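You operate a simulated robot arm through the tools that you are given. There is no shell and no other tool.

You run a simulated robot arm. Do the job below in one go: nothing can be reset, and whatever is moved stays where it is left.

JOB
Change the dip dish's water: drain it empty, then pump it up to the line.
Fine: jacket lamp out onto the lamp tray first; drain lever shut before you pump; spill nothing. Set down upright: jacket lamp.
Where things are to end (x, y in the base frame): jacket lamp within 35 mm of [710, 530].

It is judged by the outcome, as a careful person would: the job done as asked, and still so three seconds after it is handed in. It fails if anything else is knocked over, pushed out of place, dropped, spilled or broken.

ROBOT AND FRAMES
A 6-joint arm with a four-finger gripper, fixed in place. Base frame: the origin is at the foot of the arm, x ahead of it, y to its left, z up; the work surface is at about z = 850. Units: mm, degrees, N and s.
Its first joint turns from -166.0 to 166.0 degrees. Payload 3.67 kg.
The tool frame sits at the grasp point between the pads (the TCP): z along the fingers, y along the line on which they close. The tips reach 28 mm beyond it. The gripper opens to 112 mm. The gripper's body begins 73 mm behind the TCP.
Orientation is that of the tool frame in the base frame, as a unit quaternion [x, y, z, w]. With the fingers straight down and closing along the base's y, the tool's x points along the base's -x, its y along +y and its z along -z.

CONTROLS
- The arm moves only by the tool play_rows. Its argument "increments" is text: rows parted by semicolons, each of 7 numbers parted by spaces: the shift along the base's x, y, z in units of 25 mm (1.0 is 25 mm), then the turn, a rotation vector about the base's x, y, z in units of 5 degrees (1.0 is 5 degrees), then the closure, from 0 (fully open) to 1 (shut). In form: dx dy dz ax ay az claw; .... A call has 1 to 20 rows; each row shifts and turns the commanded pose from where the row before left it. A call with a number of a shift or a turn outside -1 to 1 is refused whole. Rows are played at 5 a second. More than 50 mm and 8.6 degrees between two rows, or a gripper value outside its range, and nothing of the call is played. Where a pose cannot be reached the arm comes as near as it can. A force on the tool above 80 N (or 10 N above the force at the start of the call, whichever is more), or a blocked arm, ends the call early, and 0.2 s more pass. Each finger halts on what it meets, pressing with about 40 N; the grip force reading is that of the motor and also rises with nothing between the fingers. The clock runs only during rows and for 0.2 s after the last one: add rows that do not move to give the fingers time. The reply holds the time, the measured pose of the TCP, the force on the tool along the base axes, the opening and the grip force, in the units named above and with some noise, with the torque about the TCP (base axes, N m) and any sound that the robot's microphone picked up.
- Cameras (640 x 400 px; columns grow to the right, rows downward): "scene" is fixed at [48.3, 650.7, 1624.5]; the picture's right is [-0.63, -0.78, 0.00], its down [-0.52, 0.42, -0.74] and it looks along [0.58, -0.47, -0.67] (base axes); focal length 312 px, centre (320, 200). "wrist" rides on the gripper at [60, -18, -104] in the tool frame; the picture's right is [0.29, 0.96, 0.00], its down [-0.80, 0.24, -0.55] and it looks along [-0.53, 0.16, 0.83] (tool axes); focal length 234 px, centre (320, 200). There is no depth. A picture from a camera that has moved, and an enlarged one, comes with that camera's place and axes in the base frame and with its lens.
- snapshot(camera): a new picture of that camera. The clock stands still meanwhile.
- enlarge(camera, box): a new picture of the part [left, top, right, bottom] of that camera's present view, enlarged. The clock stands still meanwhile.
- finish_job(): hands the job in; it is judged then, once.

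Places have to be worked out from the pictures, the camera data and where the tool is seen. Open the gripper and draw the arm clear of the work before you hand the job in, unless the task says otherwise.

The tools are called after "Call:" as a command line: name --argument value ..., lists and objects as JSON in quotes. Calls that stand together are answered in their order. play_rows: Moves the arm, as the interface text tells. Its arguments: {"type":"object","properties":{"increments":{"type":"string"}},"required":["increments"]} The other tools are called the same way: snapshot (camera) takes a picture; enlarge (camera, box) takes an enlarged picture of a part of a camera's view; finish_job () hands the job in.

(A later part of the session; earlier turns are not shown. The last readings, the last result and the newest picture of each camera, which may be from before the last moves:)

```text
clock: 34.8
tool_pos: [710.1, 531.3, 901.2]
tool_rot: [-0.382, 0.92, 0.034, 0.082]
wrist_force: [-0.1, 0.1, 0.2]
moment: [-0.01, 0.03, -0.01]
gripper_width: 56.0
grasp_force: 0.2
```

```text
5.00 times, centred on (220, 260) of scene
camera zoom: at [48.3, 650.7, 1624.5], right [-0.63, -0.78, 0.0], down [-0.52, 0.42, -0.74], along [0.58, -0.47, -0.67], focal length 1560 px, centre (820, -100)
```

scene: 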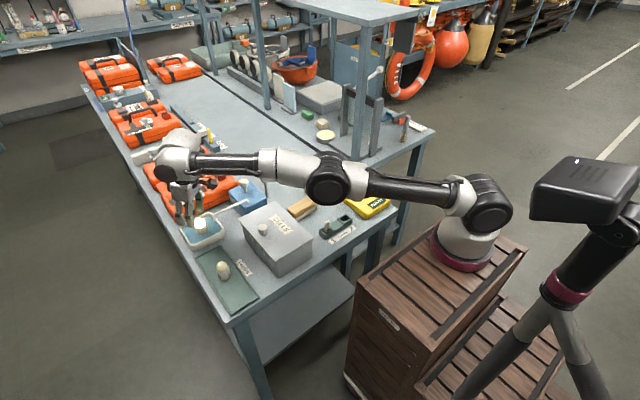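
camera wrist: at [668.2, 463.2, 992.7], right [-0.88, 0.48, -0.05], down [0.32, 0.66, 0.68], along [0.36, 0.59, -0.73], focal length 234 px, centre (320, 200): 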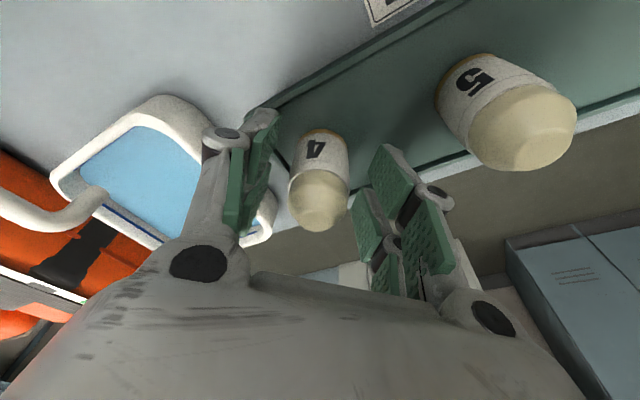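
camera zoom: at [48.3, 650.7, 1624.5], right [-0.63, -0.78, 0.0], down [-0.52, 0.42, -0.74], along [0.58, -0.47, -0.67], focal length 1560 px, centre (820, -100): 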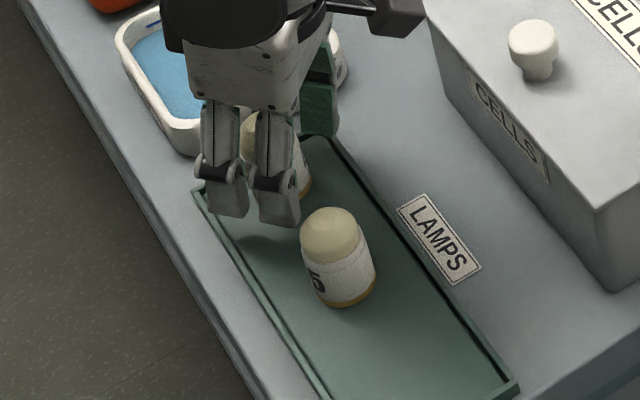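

Lamp 4 stands free and upright between the open fingers. I rise straight up.

Call:
play_rows --increments "0 0 0.4 0 0 0 0.5; 0 0 0.5 0 0 0 0.5; 0 0 0.6 0 0 0 0.5; 0 0 0.7 0 0 0 0.5; 0 0 0.8 0 0 0 0.5; 0 0 1 0 0 0 0.5; 0 0 1 0 0 0 0.5; 0 0 0 0 0 0 0.5"

Call:
snapshot --camera "wrist"

Call:
snapshot --camera "scene"

```text
clock: 36.6
tool_pos: [710.2, 528.9, 1027.0]
tool_rot: [-0.382, 0.92, 0.033, 0.081]
wrist_force: [0.2, -0.7, 1.0]
moment: [-0.01, -0.02, 0.0]
gripper_width: 56.0
grasp_force: 0.1
```

```text
taken
camera wrist: at [668.7, 461.5, 1118.5], right [-0.88, 0.48, -0.05], down [0.32, 0.66, 0.68], along [0.36, 0.59, -0.73], focal length 234 px, centre (320, 200)
```

wrist: 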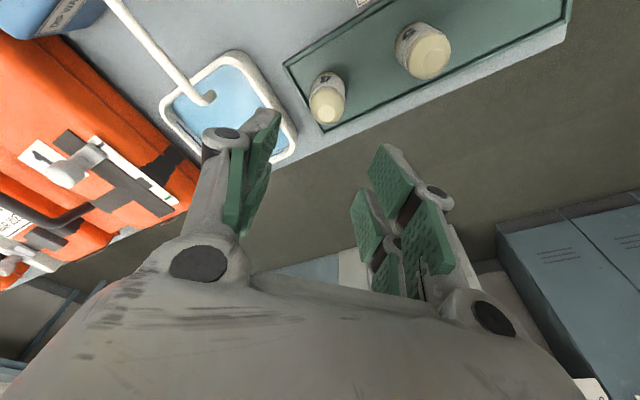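

```text
taken
```

scene: 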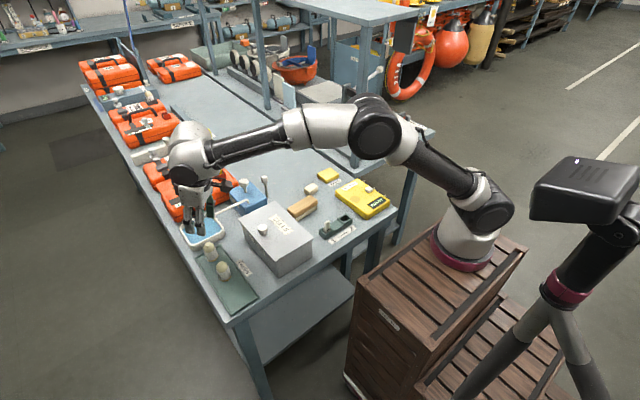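

Lamp 4 stands in the tray. Next I untilt and rotate the gripper back to standard while moving toward the pump for a close look at the lever.

Call:
play_rows --increments "0 0 0.6 -0.354 0.354 0 0.5; 0 0 0.6 -0.354 0.354 0 0.5; 0 0 0.6 -0.354 0.354 0 0.5; 0 0 0.6 -0.354 0.354 0 0.5; 0 -1 0 0 0 -1 0.5; 0 -1 0 0 0 -1 0.5; 0 -1 0 0 0 -1 0.5; 0 -1 0 0 0 -1 0.5; 0 -1 0 0 0 -1 0.5; 0 -1 0 0 0 -1 0.5; 0 -1 0 0 0 -1 0.5; 0 -1 0 0 0 -1 0.5; 0 -1 0 0 0 -1 0.5; 0 -0.5 0 0 0 0 0.5; 0 0 0 0 0 0 0.5"

Call:
snapshot --camera "wrist"

Call:
enlarge --camera "scene" --box '[170, 160, 310, 300]'

```text
clock: 39.8
tool_pos: [709.0, 291.3, 1087.9]
tool_rot: [0.0, 1.0, 0.0, 0.001]
wrist_force: [0.8, 0.3, 0.3]
moment: [-0.02, 0.04, 0.0]
gripper_width: 55.9
grasp_force: 0.0
```

```text
taken
camera wrist: at [649.4, 274.0, 1190.6], right [-0.29, 0.96, 0.0], down [0.8, 0.24, 0.55], along [0.53, 0.16, -0.83], focal length 234 px, centre (320, 200)
```

wrist: 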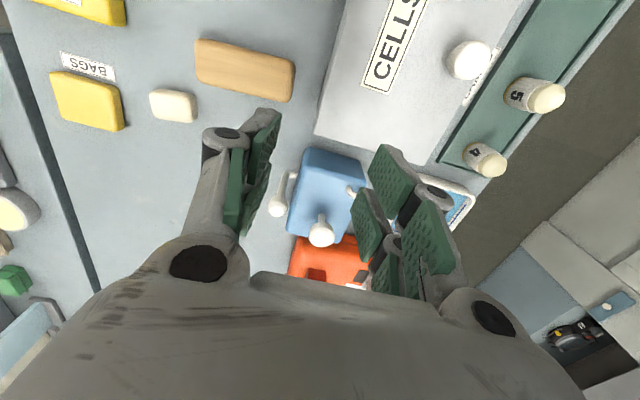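

```text
2.86 times, centred on (240, 230) of scene
camera zoom: at [48.3, 650.7, 1624.5], right [-0.63, -0.78, 0.0], down [-0.52, 0.42, -0.74], along [0.58, -0.47, -0.67], focal length 892 px, centre (549, 114)
```

zoom: 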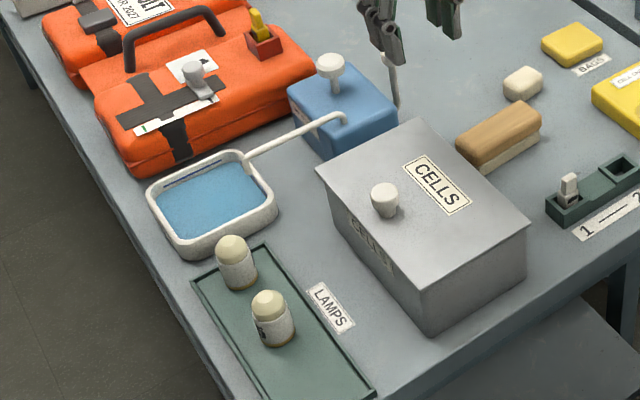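

Call:
enlarge --camera "wrist" --box '[255, 135, 385, 260]'

Call:
enlarge --camera "scene" --box '[175, 190, 245, 260]'

```text
3.20 times, centred on (320, 198) of wrist
camera zoom: at [649.4, 274.0, 1190.6], right [-0.29, 0.96, 0.0], down [0.8, 0.24, 0.55], along [0.53, 0.16, -0.83], focal length 749 px, centre (320, 208)
```

zoom: 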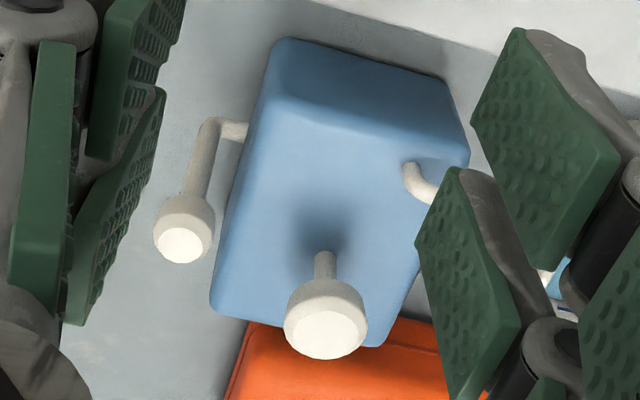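

```text
5.71 times, centred on (210, 225) of scene
camera zoom: at [48.3, 650.7, 1624.5], right [-0.63, -0.78, 0.0], down [-0.52, 0.42, -0.74], along [0.58, -0.47, -0.67], focal length 1783 px, centre (949, 57)
```

zoom: 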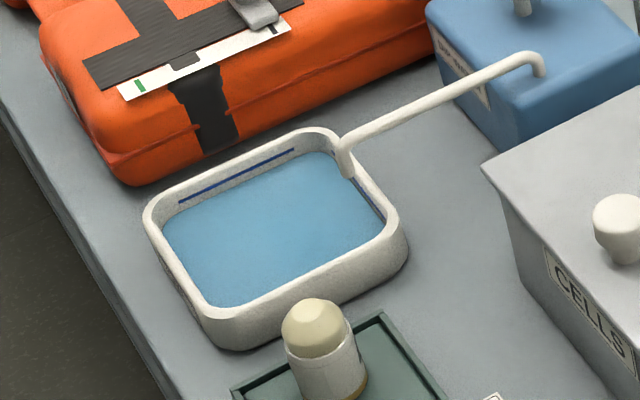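

Lamp 4 stands well in the tray. The lever is vertical (ball ≈ (811, 272, 973), pivot ≈ (815, 272, 883)), swinging about an axis along y. I turn the gripper 90° so the fingers can straddle the ball along x, and move above it.

Call:
play_rows --increments "0.227 -0.06 -0.1 0 0 1 0.55; 0.227 -0.06 -0.1 0 0 1 0.55; 0.227 -0.06 -0.1 0 0 1 0.55; 0.227 -0.06 -0.1 0 0 1 0.55; 0.227 -0.06 -0.1 0 0 1 0.55; 0.227 -0.06 -0.1 0 0 1 0.55; 0.227 -0.06 -0.1 0 0 1 0.55; 0.227 -0.06 -0.1 0 0 1 0.55; 0.227 -0.06 -0.1 0 0 1 0.55; 0.227 -0.06 -0.1 0 0 1 0.55; 0.227 -0.06 -0.1 0 0 1 0.55; 0.227 -0.06 -0.1 0 0 1 0.55; 0.227 -0.06 -0.1 0 0 1 0.55; 0.227 -0.06 -0.1 0 0 1 0.55; 0.227 -0.06 -0.1 0 0 1 0.55; 0.227 -0.06 -0.1 0 0 1 0.55; 0.227 -0.06 -0.1 0 0 1 0.55; 0.227 -0.06 -0.1 0 0 1 0.55; 0 0 0 0 0 0 0.55; 0 0 0 0 0 0 0.55"

Call:
snapshot --camera "wrist"

Call:
snapshot --camera "scene"

```text
clock: 44.0
tool_pos: [810.3, 266.0, 1040.9]
tool_rot: [0.708, -0.706, -0.001, 0.0]
wrist_force: [0.2, -0.5, 0.3]
moment: [0.03, 0.02, 0.0]
gripper_width: 50.4
grasp_force: 0.1
```

```text
taken
camera wrist: at [829.8, 206.1, 1144.8], right [-0.96, -0.29, 0.0], down [-0.24, 0.8, 0.55], along [-0.16, 0.53, -0.83], focal length 234 px, centre (320, 200)
```

wrist: 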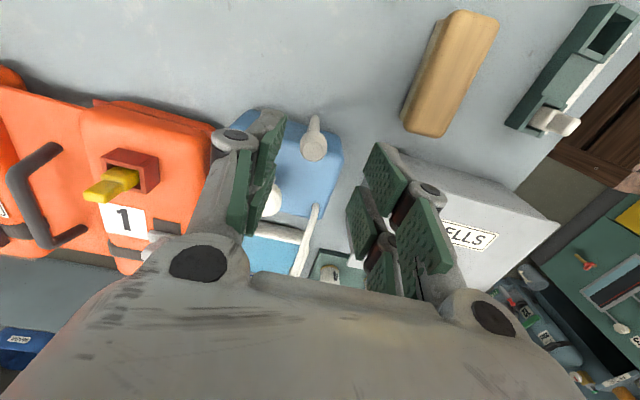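

```text
taken
```

scene: 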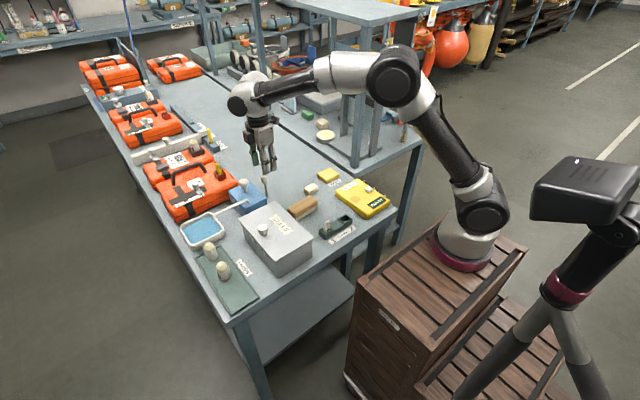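

Call:
enlarge --camera "wrist" --box '[220, 90, 420, 215]'

Call:
enlarge --camera "scene" --box '[220, 120, 320, 220]'

```text
3.20 times, centred on (320, 152) of wrist
camera zoom: at [829.8, 206.1, 1144.8], right [-0.96, -0.29, 0.0], down [-0.24, 0.8, 0.55], along [-0.16, 0.53, -0.83], focal length 749 px, centre (320, 352)
```

zoom: 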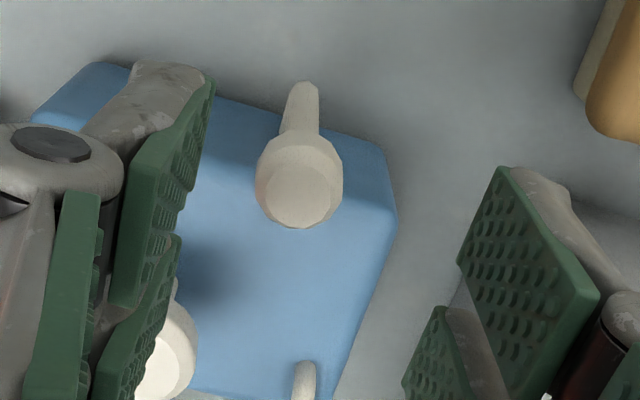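

```text
4.00 times, centred on (270, 170) of scene
camera zoom: at [48.3, 650.7, 1624.5], right [-0.63, -0.78, 0.0], down [-0.52, 0.42, -0.74], along [0.58, -0.47, -0.67], focal length 1248 px, centre (520, 320)
```

zoom: 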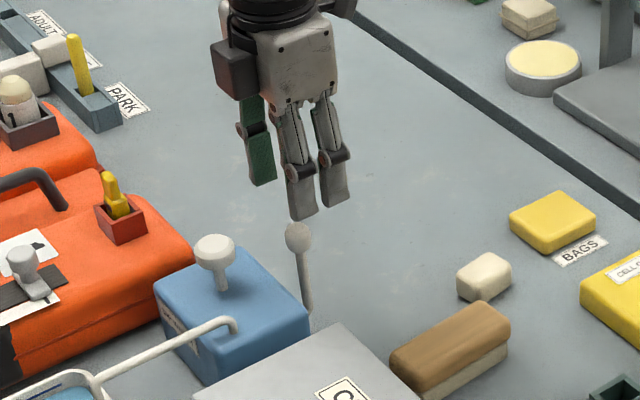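

The lever is vertical with its ball at about (816, 270, 973). I centre over it and descend so the open fingers straddle the ball without touching.

Call:
play_rows --increments "0.11 0.04 -0.4 0 0 0 0.55; 0.11 0.04 -0.4 0 0 0 0.55; 0 0.04 -0.4 0 0 0 0.55; 0 0 -0.4 0 0 0 0.55; 0 0 -0.4 0 0 0 0.55; 0 0 -0.4 0 0 0 0.55; 0 0 -0.4 0 0 0 0.55; 0 0 0 0 0 0 0.55; 0 0 0 0 0 0 0.55"

Call:
snapshot --camera "wrist"

Call:
enlarge --camera "scene" --box '[220, 140, 320, 220]'

```text
clock: 46.0
tool_pos: [817.9, 267.2, 971.6]
tool_rot: [0.708, -0.706, 0.0, -0.001]
wrist_force: [-0.2, -0.5, 0.7]
moment: [-0.01, -0.01, -0.02]
gripper_width: 50.2
grasp_force: 0.1
```

```text
taken
camera wrist: at [836.3, 208.6, 1074.8], right [-0.96, -0.29, 0.0], down [-0.24, 0.8, 0.55], along [-0.16, 0.53, -0.83], focal length 234 px, centre (320, 200)
```

wrist: 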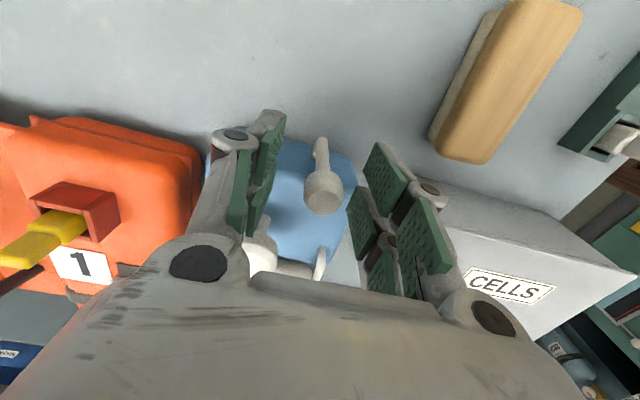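

```text
5.00 times, centred on (270, 180) of scene
camera zoom: at [48.3, 650.7, 1624.5], right [-0.63, -0.78, 0.0], down [-0.52, 0.42, -0.74], along [0.58, -0.47, -0.67], focal length 1560 px, centre (570, 300)
```

zoom: 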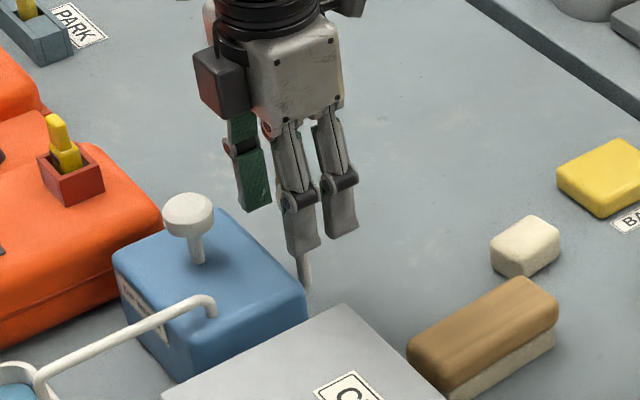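

The ball is centred between the fingers. I raise slightly so the ball sits near the tips, narrow the opening to ~34 mm, and nudge in -x a few mm to feel which way the lever is free.

Call:
play_rows --increments "0 0 0.25 0 0 0 0.6; 0 0 0.2 0 0 0 0.65; 0 0 0 0 0 0 0.7; 0 0 0 0 0 0 0.7; -0.1 0 0 0 0 0 0.7; -0.1 0 0 0 0 0 0.7; 0 0 0 0 0 0 0.7"

Call:
play_rows --increments "-0.1 0 0 0 0 0 0.7; -0.05 0 0 0 0 0 0.7; 0 0 0 0 0 0 0.7"

```text
clock: 47.6
tool_pos: [812.8, 269.1, 983.3]
tool_rot: [0.708, -0.706, 0.0, -0.001]
wrist_force: [0.3, 0.4, 0.3]
moment: [0.02, 0.02, 0.0]
gripper_width: 33.8
grasp_force: 0.1
```

```text
clock: 48.4
tool_pos: [809.2, 267.9, 982.5]
tool_rot: [0.708, -0.706, 0.0, -0.001]
wrist_force: [0.2, -0.3, -0.1]
moment: [0.02, -0.01, -0.02]
gripper_width: 33.8
grasp_force: 0.1
```

Call:
play_rows --increments "-0.1 0 0 0 0 0 0.7; -0.05 0 0 0 0 0 0.7; 0 0 0 0 0 0 0.7"

Call:
snapshot --camera "wrist"

```text
clock: 49.2
tool_pos: [805.9, 269.3, 981.5]
tool_rot: [0.708, -0.706, 0.0, 0.0]
wrist_force: [-0.2, -0.1, -0.1]
moment: [0.03, 0.01, -0.03]
gripper_width: 33.7
grasp_force: 0.1
```

```text
taken
camera wrist: at [823.6, 209.1, 1085.9], right [-0.96, -0.29, 0.0], down [-0.24, 0.8, 0.55], along [-0.16, 0.53, -0.83], focal length 234 px, centre (320, 200)
```

wrist: 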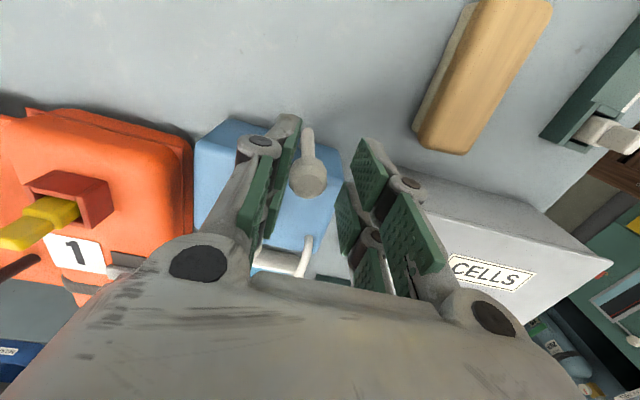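

The ball is now close to the +x finger. I continue in small steps and check the force for contact.

Call:
play_rows --increments "-0.08 0 0 0 0 0 0.7; -0.08 0 0 0 0 0 0.7; 0 0 0 0 0 0 0.7"

Call:
play_rows --increments "-0.08 0 0 0 0 0 0.7; 0 0 0 0 0 0 0.7; 0 0 0 0 0 0 0.7"

Call:
snapshot --camera "wrist"

```text
clock: 50.0
tool_pos: [802.7, 268.3, 982.2]
tool_rot: [0.708, -0.706, 0.0, -0.001]
wrist_force: [0.0, 0.7, 0.2]
moment: [0.02, 0.0, 0.01]
gripper_width: 33.5
grasp_force: 0.1
```

```text
clock: 50.8
tool_pos: [799.8, 270.3, 983.2]
tool_rot: [0.708, -0.706, 0.0, 0.0]
wrist_force: [-0.9, 0.2, -0.5]
moment: [0.03, -0.01, 0.04]
gripper_width: 33.8
grasp_force: 0.1
```

```text
taken
camera wrist: at [817.9, 209.3, 1086.1], right [-0.96, -0.29, 0.0], down [-0.24, 0.8, 0.55], along [-0.16, 0.53, -0.83], focal length 234 px, centre (320, 200)
```

wrist: 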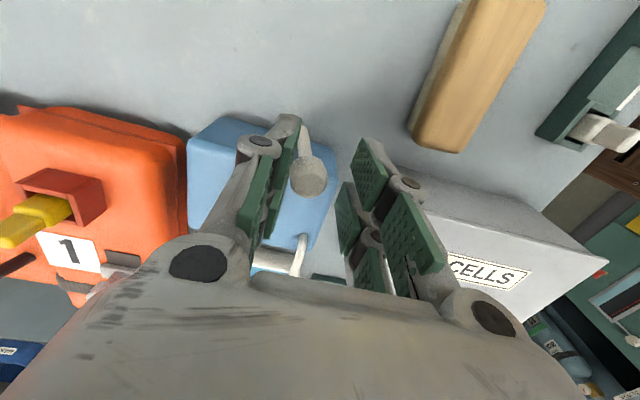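

The ball follows the gripper with no force, so the lever is free toward -x. I raise slightly so only the tips push, and swing it on along its arc to about 30°.

Call:
play_rows --increments "0 -0.05 0.3 0 0 0 0.7; -0.16 0 0 0 0 0 0.7; -0.16 0 -0.02 0 0 0 0.7; -0.16 0 -0.04 0 0 0 0.7; -0.16 0 -0.05 0 0 0 0.7; -0.16 0 -0.06 0 0 0 0.7; -0.16 0 -0.07 0 0 0 0.7; -0.16 0 -0.08 0 0 0 0.7; -0.16 0 -0.09 0 0 0 0.7; 0 0 0 0 0 0 0.7; 0 0 0 0 0 0 0.7"

Call:
snapshot --camera "wrist"

Call:
enlarge --camera "scene" --box '[170, 140, 320, 260]'

```text
clock: 53.2
tool_pos: [767.3, 266.5, 981.2]
tool_rot: [0.708, -0.706, 0.0, 0.0]
wrist_force: [0.5, -0.8, 0.2]
moment: [-0.03, -0.01, -0.01]
gripper_width: 33.6
grasp_force: 0.1
```

```text
taken
camera wrist: at [785.4, 207.7, 1083.4], right [-0.96, -0.29, 0.0], down [-0.24, 0.8, 0.55], along [-0.16, 0.53, -0.83], focal length 234 px, centre (320, 200)
```

wrist: 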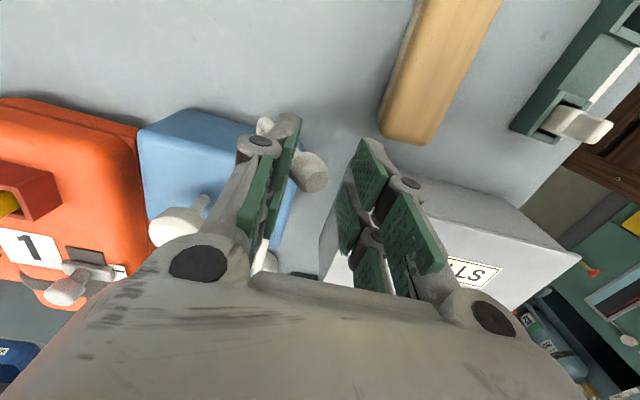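

```text
3.33 times, centred on (245, 200) of scene
camera zoom: at [48.3, 650.7, 1624.5], right [-0.63, -0.78, 0.0], down [-0.52, 0.42, -0.74], along [0.58, -0.47, -0.67], focal length 1040 px, centre (570, 200)
```

zoom: 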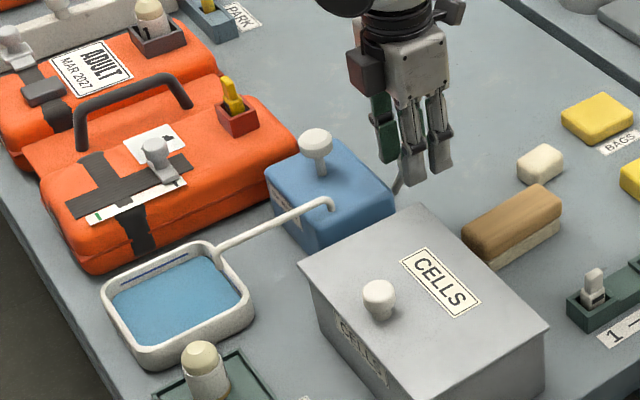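

The lever is now at about 30° toward -x. I enlarge the views to check the room beside the CELLS box and whether the water level has begun to drop.

Call:
enlarge --camera "wrist" --box '[220, 90, 620, 300]'

Call:
enlarge --camera "scene" --box '[175, 190, 245, 260]'

```text
1.60 times, centred on (420, 195) of wrist
camera zoom: at [785.4, 207.7, 1083.4], right [-0.96, -0.29, 0.0], down [-0.24, 0.8, 0.55], along [-0.16, 0.53, -0.83], focal length 375 px, centre (160, 208)
```

zoom: 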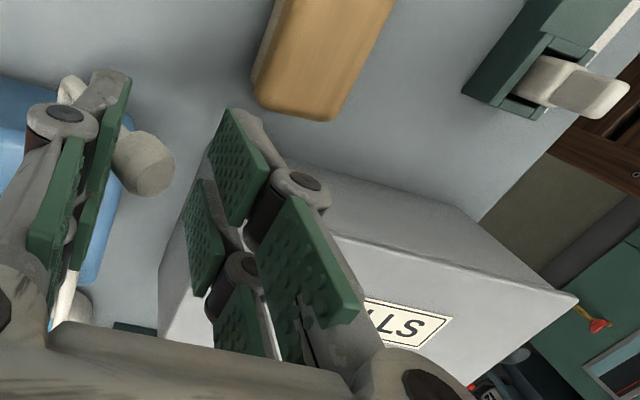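

```text
5.71 times, centred on (210, 225) of scene
camera zoom: at [48.3, 650.7, 1624.5], right [-0.63, -0.78, 0.0], down [-0.52, 0.42, -0.74], along [0.58, -0.47, -0.67], focal length 1783 px, centre (949, 57)
```

zoom: 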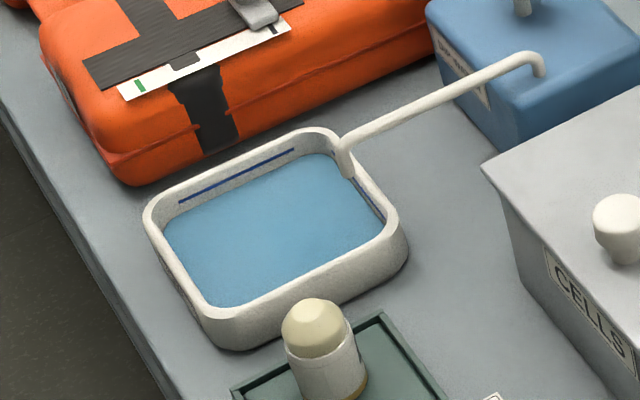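

CELLS box spans x 525–725, y ≥ 286, top z 942, so the lever plane at y≈270 is free. I keep y≈264 and swing the lever further to about 50°.

Call:
play_rows --increments "-0.2 -0.05 -0.12 0 0 0 0.7; -0.2 -0.05 -0.14 0 0 0 0.7; -0.2 0 -0.16 0 0 0 0.7; -0.2 0 -0.18 0 0 0 0.7; -0.2 0 -0.2 0 0 0 0.7; 0 0 0 0 0 0 0.7; 0 0 0 0 0 0 0.7; 0 0 0 0 0 0 0.7"

Call:
snapshot --camera "wrist"

Call:
enlarge --camera "scene" --box '[175, 190, 245, 260]'

Call:
enlarge --camera "scene" --box '[220, 140, 320, 220]'

```text
clock: 55.0
tool_pos: [744.7, 266.2, 960.2]
tool_rot: [0.707, -0.707, 0.0, -0.002]
wrist_force: [20.2, 3.5, 1.0]
moment: [0.12, -0.61, -0.18]
gripper_width: 42.9
grasp_force: 2.5
```

```text
taken
camera wrist: at [762.0, 206.1, 1063.8], right [-0.96, -0.29, 0.0], down [-0.24, 0.8, 0.56], along [-0.16, 0.53, -0.83], focal length 234 px, centre (320, 200)
```

wrist: 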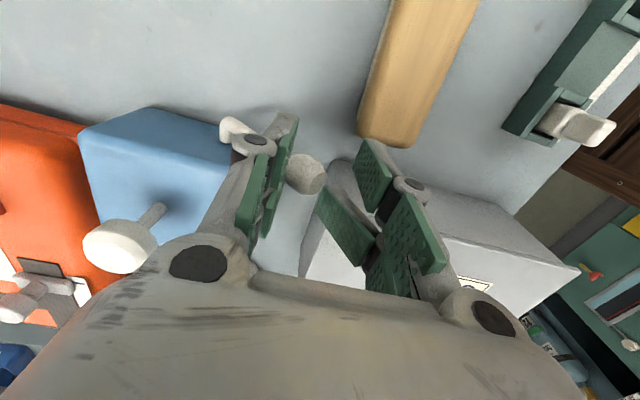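

```text
5.71 times, centred on (210, 225) of scene
camera zoom: at [48.3, 650.7, 1624.5], right [-0.63, -0.78, 0.0], down [-0.52, 0.42, -0.74], along [0.58, -0.47, -0.67], focal length 1783 px, centre (949, 57)
```

zoom: 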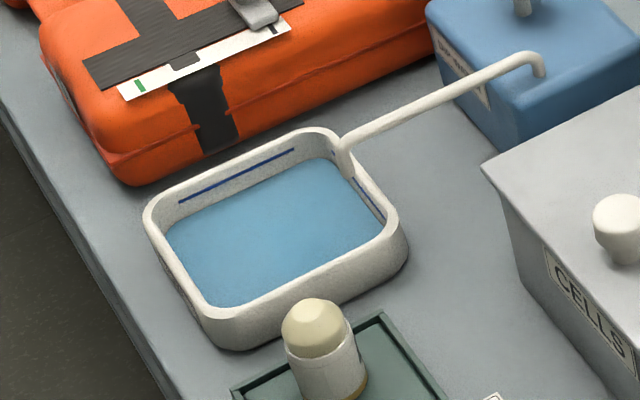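

```text
5.00 times, centred on (270, 180) of scene
camera zoom: at [48.3, 650.7, 1624.5], right [-0.63, -0.78, 0.0], down [-0.52, 0.42, -0.74], along [0.58, -0.47, -0.67], focal length 1560 px, centre (570, 300)
```

zoom: 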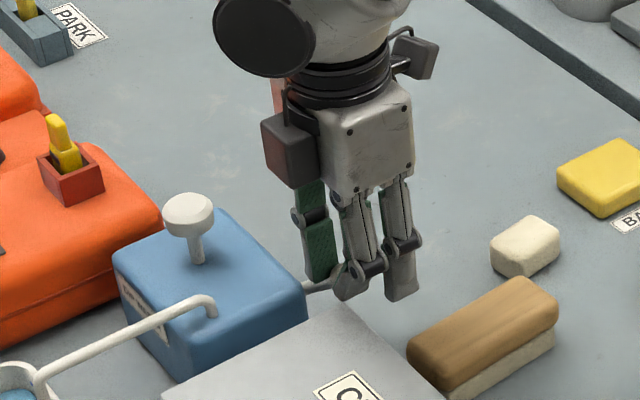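

The lever hit its stop at about 45° (20 N, fingers spread) and the dish level is visibly dropping. I back off 8 mm to relieve the force and see whether the lever stays.

Call:
play_rows --increments "0.16 0 0.05 0 0 0 0.66; 0.16 0 0.05 0 0 0 0.66; 0 0 0 0 0 0 0.66; 0 0 0 0 0 0 0.66; 0 0 0 0 0 0 0.66; 0 0 0 0 0 0 0.66"

Call:
snapshot --camera "wrist"

Call:
enlarge --camera "scene" --box '[175, 190, 245, 260]'

```text
clock: 56.4
tool_pos: [750.1, 265.0, 962.9]
tool_rot: [0.708, -0.707, -0.001, -0.001]
wrist_force: [2.0, -0.8, 2.0]
moment: [0.03, -0.03, -0.03]
gripper_width: 40.7
grasp_force: 0.0
```

```text
taken
camera wrist: at [768.5, 205.4, 1066.4], right [-0.96, -0.29, 0.0], down [-0.24, 0.8, 0.55], along [-0.16, 0.53, -0.83], focal length 234 px, centre (320, 200)
```

wrist: 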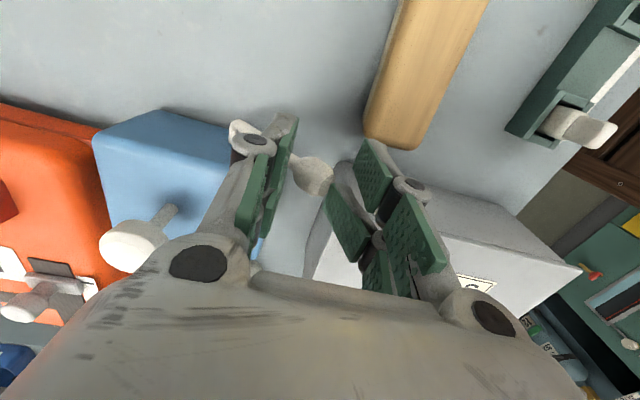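

```text
5.71 times, centred on (210, 225) of scene
camera zoom: at [48.3, 650.7, 1624.5], right [-0.63, -0.78, 0.0], down [-0.52, 0.42, -0.74], along [0.58, -0.47, -0.67], focal length 1783 px, centre (949, 57)
```

zoom: 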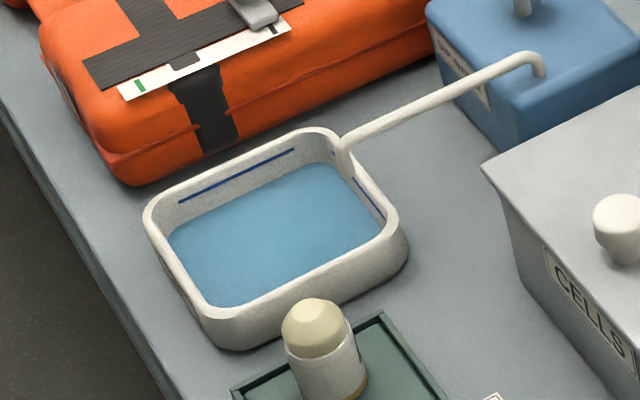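

Force has fallen to about 2 N and water is draining. I look closely at the -x finger and the CELLS box corner to be sure they aren't touching.

Call:
enlarge --camera "wrist" --box '[220, 100, 460, 290]'

Call:
enlarge --camera "scene" --box '[230, 150, 320, 240]'

```text
2.11 times, centred on (340, 195) of wrist
camera zoom: at [768.5, 205.4, 1066.4], right [-0.96, -0.29, 0.0], down [-0.24, 0.8, 0.55], along [-0.16, 0.53, -0.83], focal length 493 px, centre (278, 210)
```

zoom: 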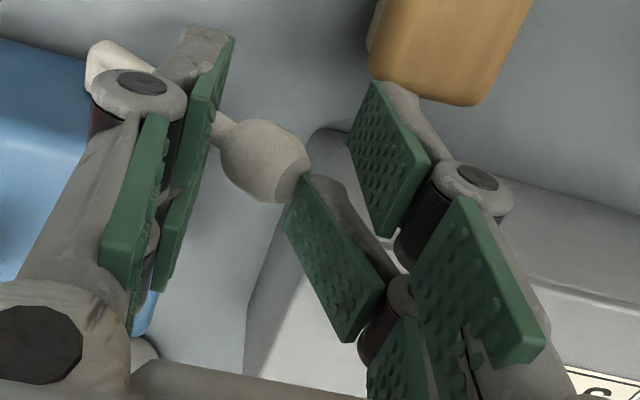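

```text
4.44 times, centred on (275, 195) of scene
camera zoom: at [48.3, 650.7, 1624.5], right [-0.63, -0.78, 0.0], down [-0.52, 0.42, -0.74], along [0.58, -0.47, -0.67], focal length 1387 px, centre (520, 222)
```

zoom: 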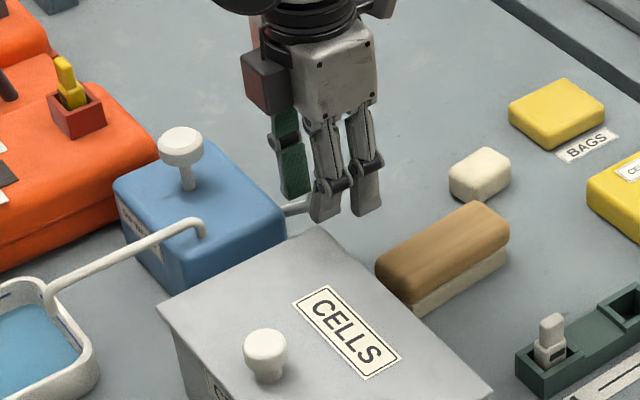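

The CELLS box has not moved (same pixels as at the start), and the lever stays at about 45°, but a fingertip link is close to the box. I raise straight up out of there and watch lever and water.

Call:
play_rows --increments "0.06 -0.1 0.1 0 0 0 0.6; 0 -0.1 0.3 0 0 0 0.5; 0 0 0.5 0 0 0 0.5; 0 0 0.8 0 0 0 0.5; 0 0 0.8 0 0 0 0.5; 0 0 0 0 0 0 0.5"

Call:
snapshot --camera "wrist"

Call:
enlarge --camera "scene" --box '[170, 140, 330, 260]'

```text
clock: 57.8
tool_pos: [752.1, 260.4, 1026.4]
tool_rot: [-0.707, 0.707, 0.0, 0.001]
wrist_force: [-0.4, -0.1, -0.2]
moment: [-0.03, 0.01, 0.01]
gripper_width: 55.9
grasp_force: 0.1
```

```text
taken
camera wrist: at [770.9, 200.6, 1129.3], right [-0.96, -0.29, 0.0], down [-0.24, 0.8, 0.55], along [-0.16, 0.53, -0.83], focal length 234 px, centre (320, 200)
```

wrist: 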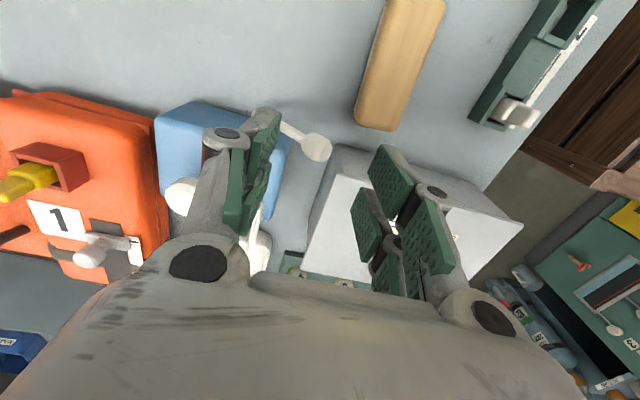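

```text
3.33 times, centred on (250, 200) of scene
camera zoom: at [48.3, 650.7, 1624.5], right [-0.63, -0.78, 0.0], down [-0.52, 0.42, -0.74], along [0.58, -0.47, -0.67], focal length 1040 px, centre (553, 200)
```

zoom: 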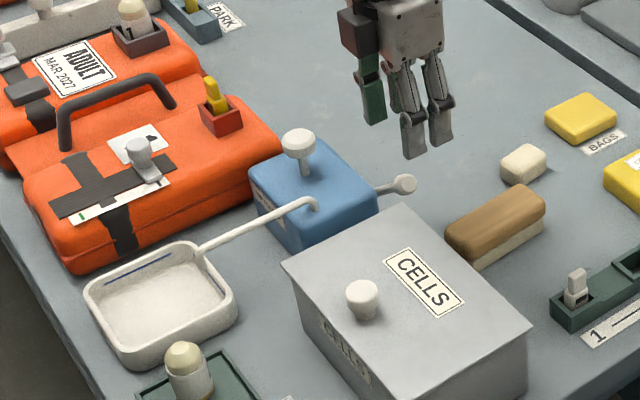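

The dish now looks empty and the lever stays open by itself. I zoom in to confirm and let a little more time pass.

Call:
play_rows --increments "0 0 0 0 0 0 0.5; 0 0 0 0 0 0 0.5; 0 0 0 0 0 0 0.5; 0 0 0 0 0 0 0.5; 0 0 0 0 0 0 0.5; 0 0 0 0 0 0 0.5; 0 0 0 0 0 0 0.5; 0 0 0 0 0 0 0.5; 0 0 0 0 0 0 0.5; 0 0 0 0 0 0 0.5"

Call:
enlarge --camera "scene" --box '[175, 190, 245, 260]'

Call:
enlarge --camera "scene" --box '[230, 160, 310, 220]'

```text
clock: 60.0
tool_pos: [752.2, 260.3, 1025.8]
tool_rot: [-0.707, 0.707, 0.0, 0.001]
wrist_force: [-0.5, -0.2, -0.3]
moment: [-0.03, -0.01, -0.01]
gripper_width: 56.1
grasp_force: 0.1
```

```text
5.71 times, centred on (210, 225) of scene
camera zoom: at [48.3, 650.7, 1624.5], right [-0.63, -0.78, 0.0], down [-0.52, 0.42, -0.74], along [0.58, -0.47, -0.67], focal length 1783 px, centre (949, 57)
```

zoom: 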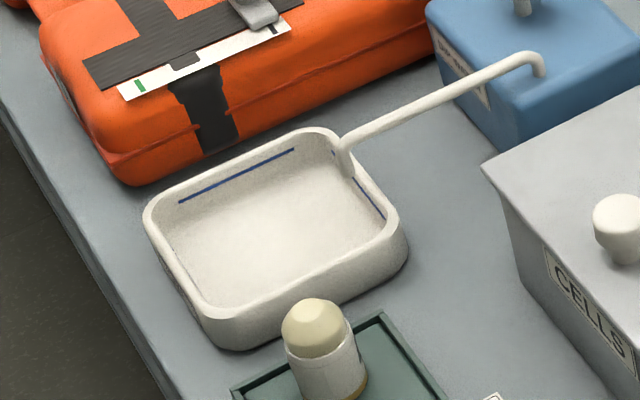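

```text
6.67 times, centred on (270, 190) of scene
camera zoom: at [48.3, 650.7, 1624.5], right [-0.63, -0.78, 0.0], down [-0.52, 0.42, -0.74], along [0.58, -0.47, -0.67], focal length 2080 px, centre (653, 267)
```

zoom: 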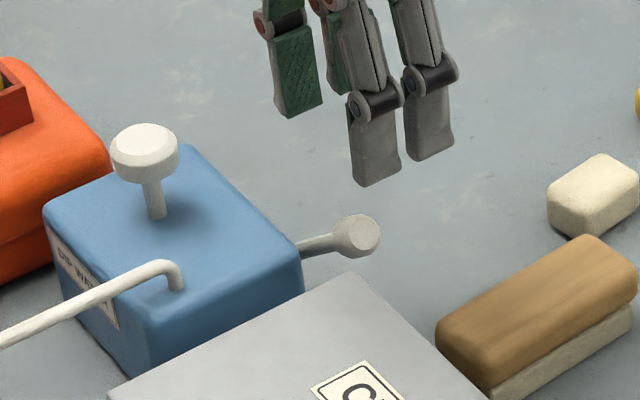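

The dish is drained empty. Now I shut the drain: I set ~45 mm opening, centre so the -x finger passes between the ball (752, 271, 941) and the CELLS corner, and descend beside the ball.

Call:
play_rows --increments "0.16 0.06 -0.4 0 0 0 0.6; 0.16 0.06 -0.4 0 0 0 0.6; 0 0 -0.4 0 0 0 0.6; 0 0 -0.4 0 0 0 0.6; 0 0 -0.4 0 0 0 0.6; 0 0 0 0 0 0 0.6; 0 0 0 0 0 0 0.6"

Call:
enlarge --camera "wrist" --box '[220, 90, 460, 280]'

Call:
enlarge --camera "scene" --box '[230, 150, 310, 210]'

```text
clock: 61.6
tool_pos: [760.1, 263.8, 975.7]
tool_rot: [0.708, -0.707, -0.001, -0.001]
wrist_force: [-0.2, 0.8, 0.7]
moment: [-0.01, -0.01, -0.03]
gripper_width: 44.7
grasp_force: 0.0
```

```text
2.11 times, centred on (340, 185) of wrist
camera zoom: at [778.9, 204.4, 1078.6], right [-0.96, -0.29, 0.0], down [-0.24, 0.8, 0.55], along [-0.16, 0.53, -0.83], focal length 493 px, centre (278, 232)
```

zoom: 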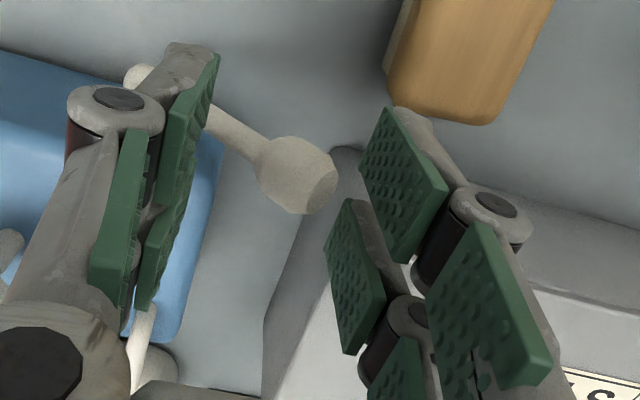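

```text
6.67 times, centred on (270, 180) of scene
camera zoom: at [48.3, 650.7, 1624.5], right [-0.63, -0.78, 0.0], down [-0.52, 0.42, -0.74], along [0.58, -0.47, -0.67], focal length 2080 px, centre (653, 333)
```

zoom: 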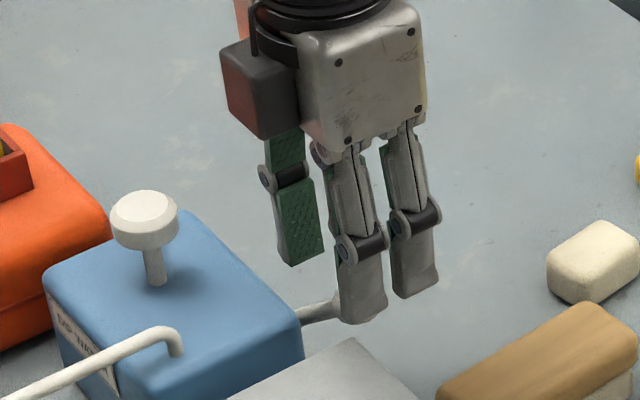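

Ball is between the fingers with clearance. I lower another ~15 mm and then sweep +x along the arc to bring the lever up.

Call:
play_rows --increments "0 0 -0.3 0 0 0 0.6; 0 0 -0.3 0 0 0 0.6; 0 0 0 0 0 0 0.6"

Call:
enlarge --camera "wrist" --box '[220, 90, 460, 280]'

```text
clock: 62.4
tool_pos: [761.2, 264.1, 958.8]
tool_rot: [0.708, -0.707, -0.001, 0.0]
wrist_force: [0.0, 0.3, -0.8]
moment: [-0.04, 0.05, 0.01]
gripper_width: 44.9
grasp_force: 0.0
```

```text
2.11 times, centred on (340, 185) of wrist
camera zoom: at [779.0, 204.0, 1063.0], right [-0.96, -0.29, 0.0], down [-0.24, 0.8, 0.55], along [-0.16, 0.53, -0.83], focal length 493 px, centre (278, 232)
```

zoom: 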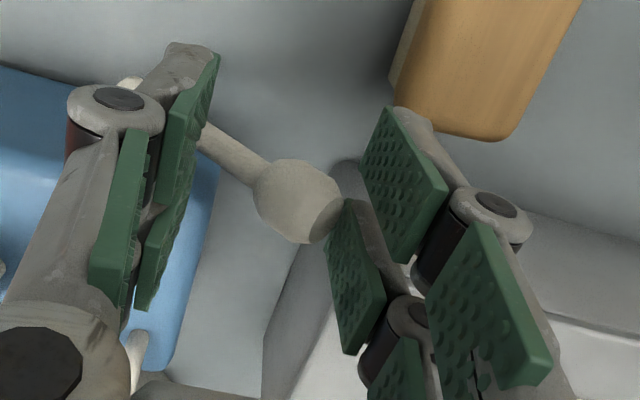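

The finger is beside the ball. I sweep +x and up along the arc most of the way, then check.

Call:
play_rows --increments "0.16 0 0.12 0 0 0 0.6; 0.173 0 0.147 0 0 0 0.6; 0.173 0 0.147 0 0 0 0.6; 0.173 0 0.147 0 0 0 0.6; 0 0 0 0 0 0 0.6"

Call:
enlarge --camera "wrist" --box '[220, 90, 460, 280]'

```text
clock: 63.6
tool_pos: [778.0, 263.0, 974.7]
tool_rot: [0.708, -0.707, -0.001, 0.0]
wrist_force: [-0.7, 0.4, 0.7]
moment: [0.03, 0.02, 0.02]
gripper_width: 45.4
grasp_force: 0.3
```

```text
2.11 times, centred on (340, 185) of wrist
camera zoom: at [795.6, 203.7, 1078.0], right [-0.96, -0.29, 0.0], down [-0.24, 0.8, 0.55], along [-0.16, 0.53, -0.83], focal length 493 px, centre (278, 232)
```

zoom: 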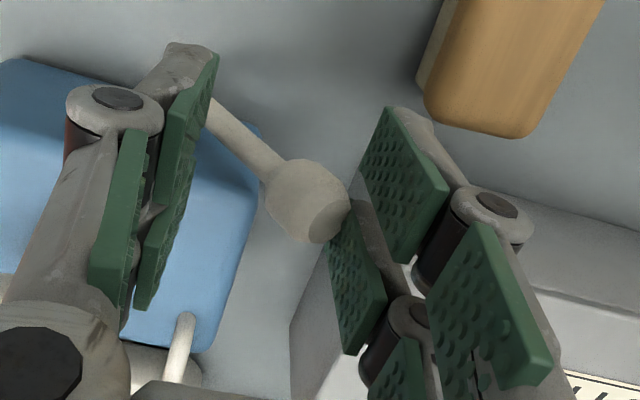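

The ball moves up with the finger under little force. I continue the arc.

Call:
play_rows --increments "0.173 0 0.107 0 0 0 0.6; 0.173 0 0.107 0 0 0 0.6; 0.173 0 0.107 0 0 0 0.6; 0.2 0 0.067 0 0 0 0.6; 0.2 0 0.067 0 0 0 0.6; 0.2 0 0.067 0 0 0 0.6; 0 0 0 0 0 0 0.6"

Call:
enlarge --camera "wrist" --box '[220, 90, 460, 280]'

Call:
enlarge --camera "scene" --box '[230, 150, 310, 210]'

```text
clock: 65.2
tool_pos: [806.8, 263.6, 987.6]
tool_rot: [-0.707, 0.707, 0.001, 0.001]
wrist_force: [-0.1, 0.2, 1.0]
moment: [0.02, 0.0, 0.01]
gripper_width: 45.1
grasp_force: 0.1
```

```text
2.11 times, centred on (340, 185) of wrist
camera zoom: at [824.2, 203.5, 1090.8], right [-0.96, -0.29, 0.0], down [-0.24, 0.8, 0.55], along [-0.16, 0.53, -0.83], focal length 493 px, centre (278, 232)
```

zoom: 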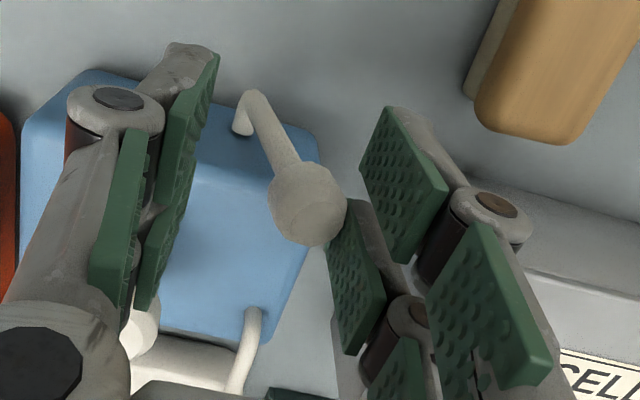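

```text
6.67 times, centred on (270, 180) of scene
camera zoom: at [48.3, 650.7, 1624.5], right [-0.63, -0.78, 0.0], down [-0.52, 0.42, -0.74], along [0.58, -0.47, -0.67], focal length 2080 px, centre (653, 333)
```

zoom: 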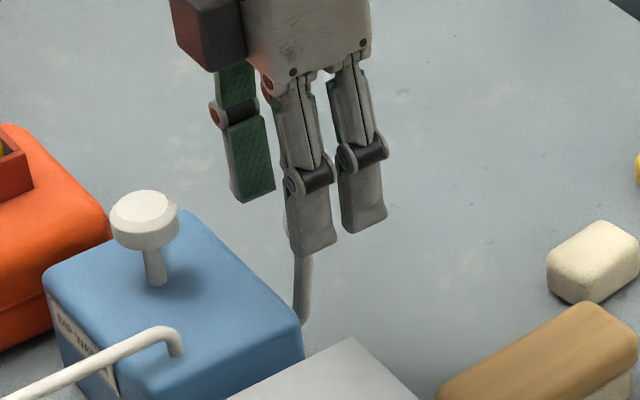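

Lever is at about 14° from upright. I continue with 4 mm steps, then small ones until the shut stop is felt.

Call:
play_rows --increments "0.16 0 0.02 0 0 0 0.6; 0.16 0 0.02 0 0 0 0.6; 0.16 0 0.02 0 0 0 0.6; 0.12 0 0 0 0 0 0.6; 0 0 0 0 0 0 0.6"

Call:
play_rows --increments "0.08 0 0 0 0 0 0.6; 0.08 0 0 0 0 0 0.6; 0 0 0 0 0 0 0.6"

Call:
enlarge --camera "wrist" --box '[220, 90, 460, 280]'

```text
clock: 66.4
tool_pos: [820.3, 263.1, 988.3]
tool_rot: [0.708, -0.706, 0.0, 0.0]
wrist_force: [0.5, -0.5, 0.6]
moment: [0.02, -0.05, 0.01]
gripper_width: 45.0
grasp_force: 0.1
```

```text
clock: 67.2
tool_pos: [824.3, 262.9, 988.6]
tool_rot: [0.708, -0.706, 0.0, 0.0]
wrist_force: [-0.6, 0.7, 0.0]
moment: [-0.02, 0.0, 0.02]
gripper_width: 44.9
grasp_force: 0.1
```

```text
2.11 times, centred on (340, 185) of wrist
camera zoom: at [842.7, 203.1, 1092.4], right [-0.96, -0.29, 0.0], down [-0.24, 0.8, 0.55], along [-0.16, 0.53, -0.83], focal length 493 px, centre (278, 232)
```

zoom: 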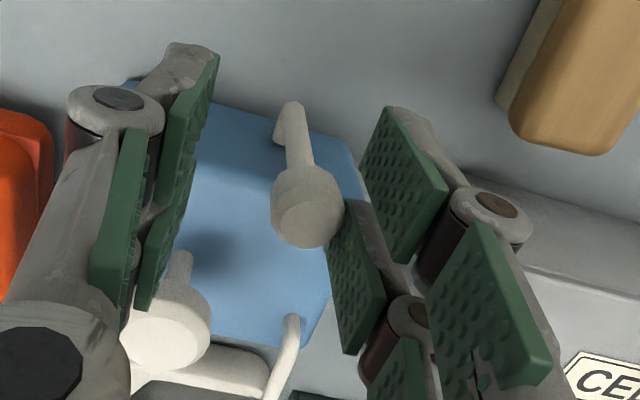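

The ball is now at about x 813, almost upright. I continue in 2 mm steps.

Call:
play_rows --increments "0.08 0 0 0 0 0 0.6; 0 0 0 0 0 0 0.6; 0 0 0 0 0 0 0.6"

Call:
play_rows --increments "0.06 0 0 0 0 0 0.6; 0 0 0 0 0 0 0.6; 0 0 0 0 0 0 0.6"

Call:
enlarge --camera "wrist" --box '[220, 90, 460, 280]'

```text
clock: 68.0
tool_pos: [825.4, 263.5, 989.6]
tool_rot: [0.708, -0.707, -0.001, -0.001]
wrist_force: [-0.9, -0.9, 0.2]
moment: [-0.02, 0.01, 0.01]
gripper_width: 44.8
grasp_force: 0.2
```

```text
clock: 68.8
tool_pos: [827.9, 263.5, 989.5]
tool_rot: [0.708, -0.707, -0.001, -0.001]
wrist_force: [-2.7, 0.3, 0.8]
moment: [0.02, 0.12, 0.04]
gripper_width: 46.3
grasp_force: 1.3
```

```text
2.11 times, centred on (340, 185) of wrist
camera zoom: at [845.8, 203.4, 1092.1], right [-0.96, -0.29, 0.0], down [-0.24, 0.8, 0.55], along [-0.16, 0.53, -0.83], focal length 493 px, centre (278, 232)
```

zoom: 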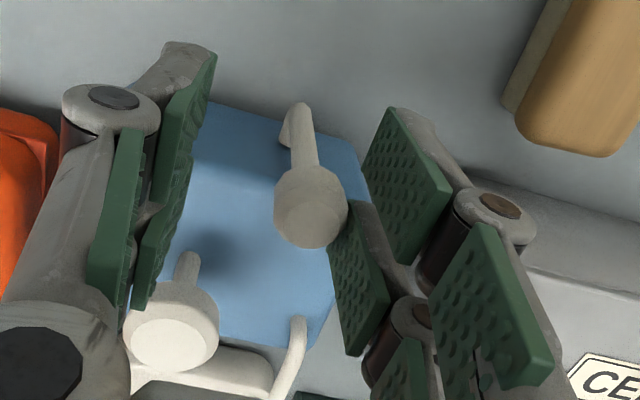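

Resistance begins (2.7 N, fingers spreading slightly): the upright shut stop. One more 2 mm nudge to seat it firmly.

Call:
play_rows --increments "0.06 0 0 0 0 0 0.6; 0.04 0 0 0 0 0 0.6; 0 0 0 0 0 0 0.6"

```text
clock: 69.6
tool_pos: [828.2, 262.1, 987.7]
tool_rot: [0.708, -0.707, 0.0, 0.0]
wrist_force: [-8.2, 0.2, -1.0]
moment: [-0.03, 0.17, 0.08]
gripper_width: 49.3
grasp_force: 4.1
```

The lever is firmly at its upright stop (8 N). I back off to centre the gap and rise clear.

Call:
play_rows --increments "-0.15 0 0 0 0 0 0.6; -0.2 0 0 0 0 0 0.6; 0 0 0 0 0 0 0.55; 0 0 0.3 0 0 0 0.55; 0 0 0.5 0 0 0 0.55; 0 0 0.8 0 0 0 0.55; 0 0 0.8 0 0 0 0.55; 0 0 0.8 0 0 0 0.55; 0 0 0 0 0 0 0.55"

Call:
snapshot --camera "wrist"

Call:
enlarge --camera "scene" --box '[170, 140, 330, 260]'

```text
clock: 71.6
tool_pos: [820.5, 261.9, 1067.6]
tool_rot: [0.708, -0.706, 0.0, 0.0]
wrist_force: [0.1, -0.1, 0.4]
moment: [0.01, 0.04, -0.02]
gripper_width: 50.4
grasp_force: 0.0
```

```text
taken
camera wrist: at [839.0, 202.5, 1172.1], right [-0.96, -0.29, 0.0], down [-0.24, 0.8, 0.55], along [-0.16, 0.53, -0.83], focal length 234 px, centre (320, 200)
```

wrist: 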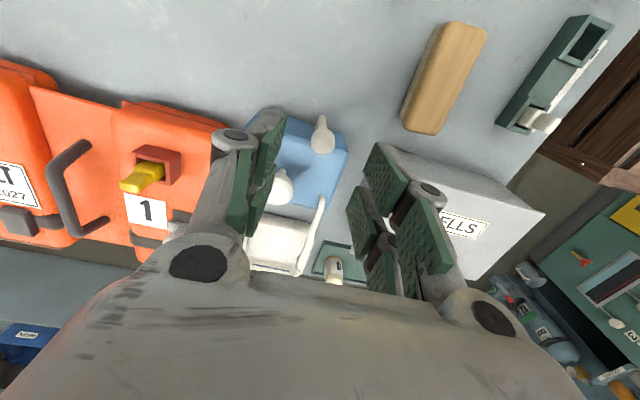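

```text
3.33 times, centred on (250, 200) of scene
camera zoom: at [48.3, 650.7, 1624.5], right [-0.63, -0.78, 0.0], down [-0.52, 0.42, -0.74], along [0.58, -0.47, -0.67], focal length 1040 px, centre (553, 200)
```

zoom: 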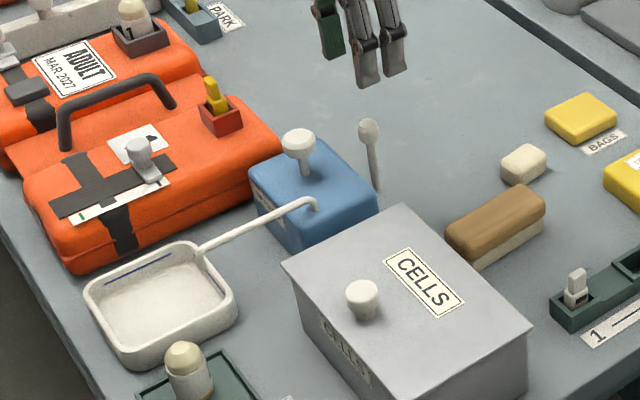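

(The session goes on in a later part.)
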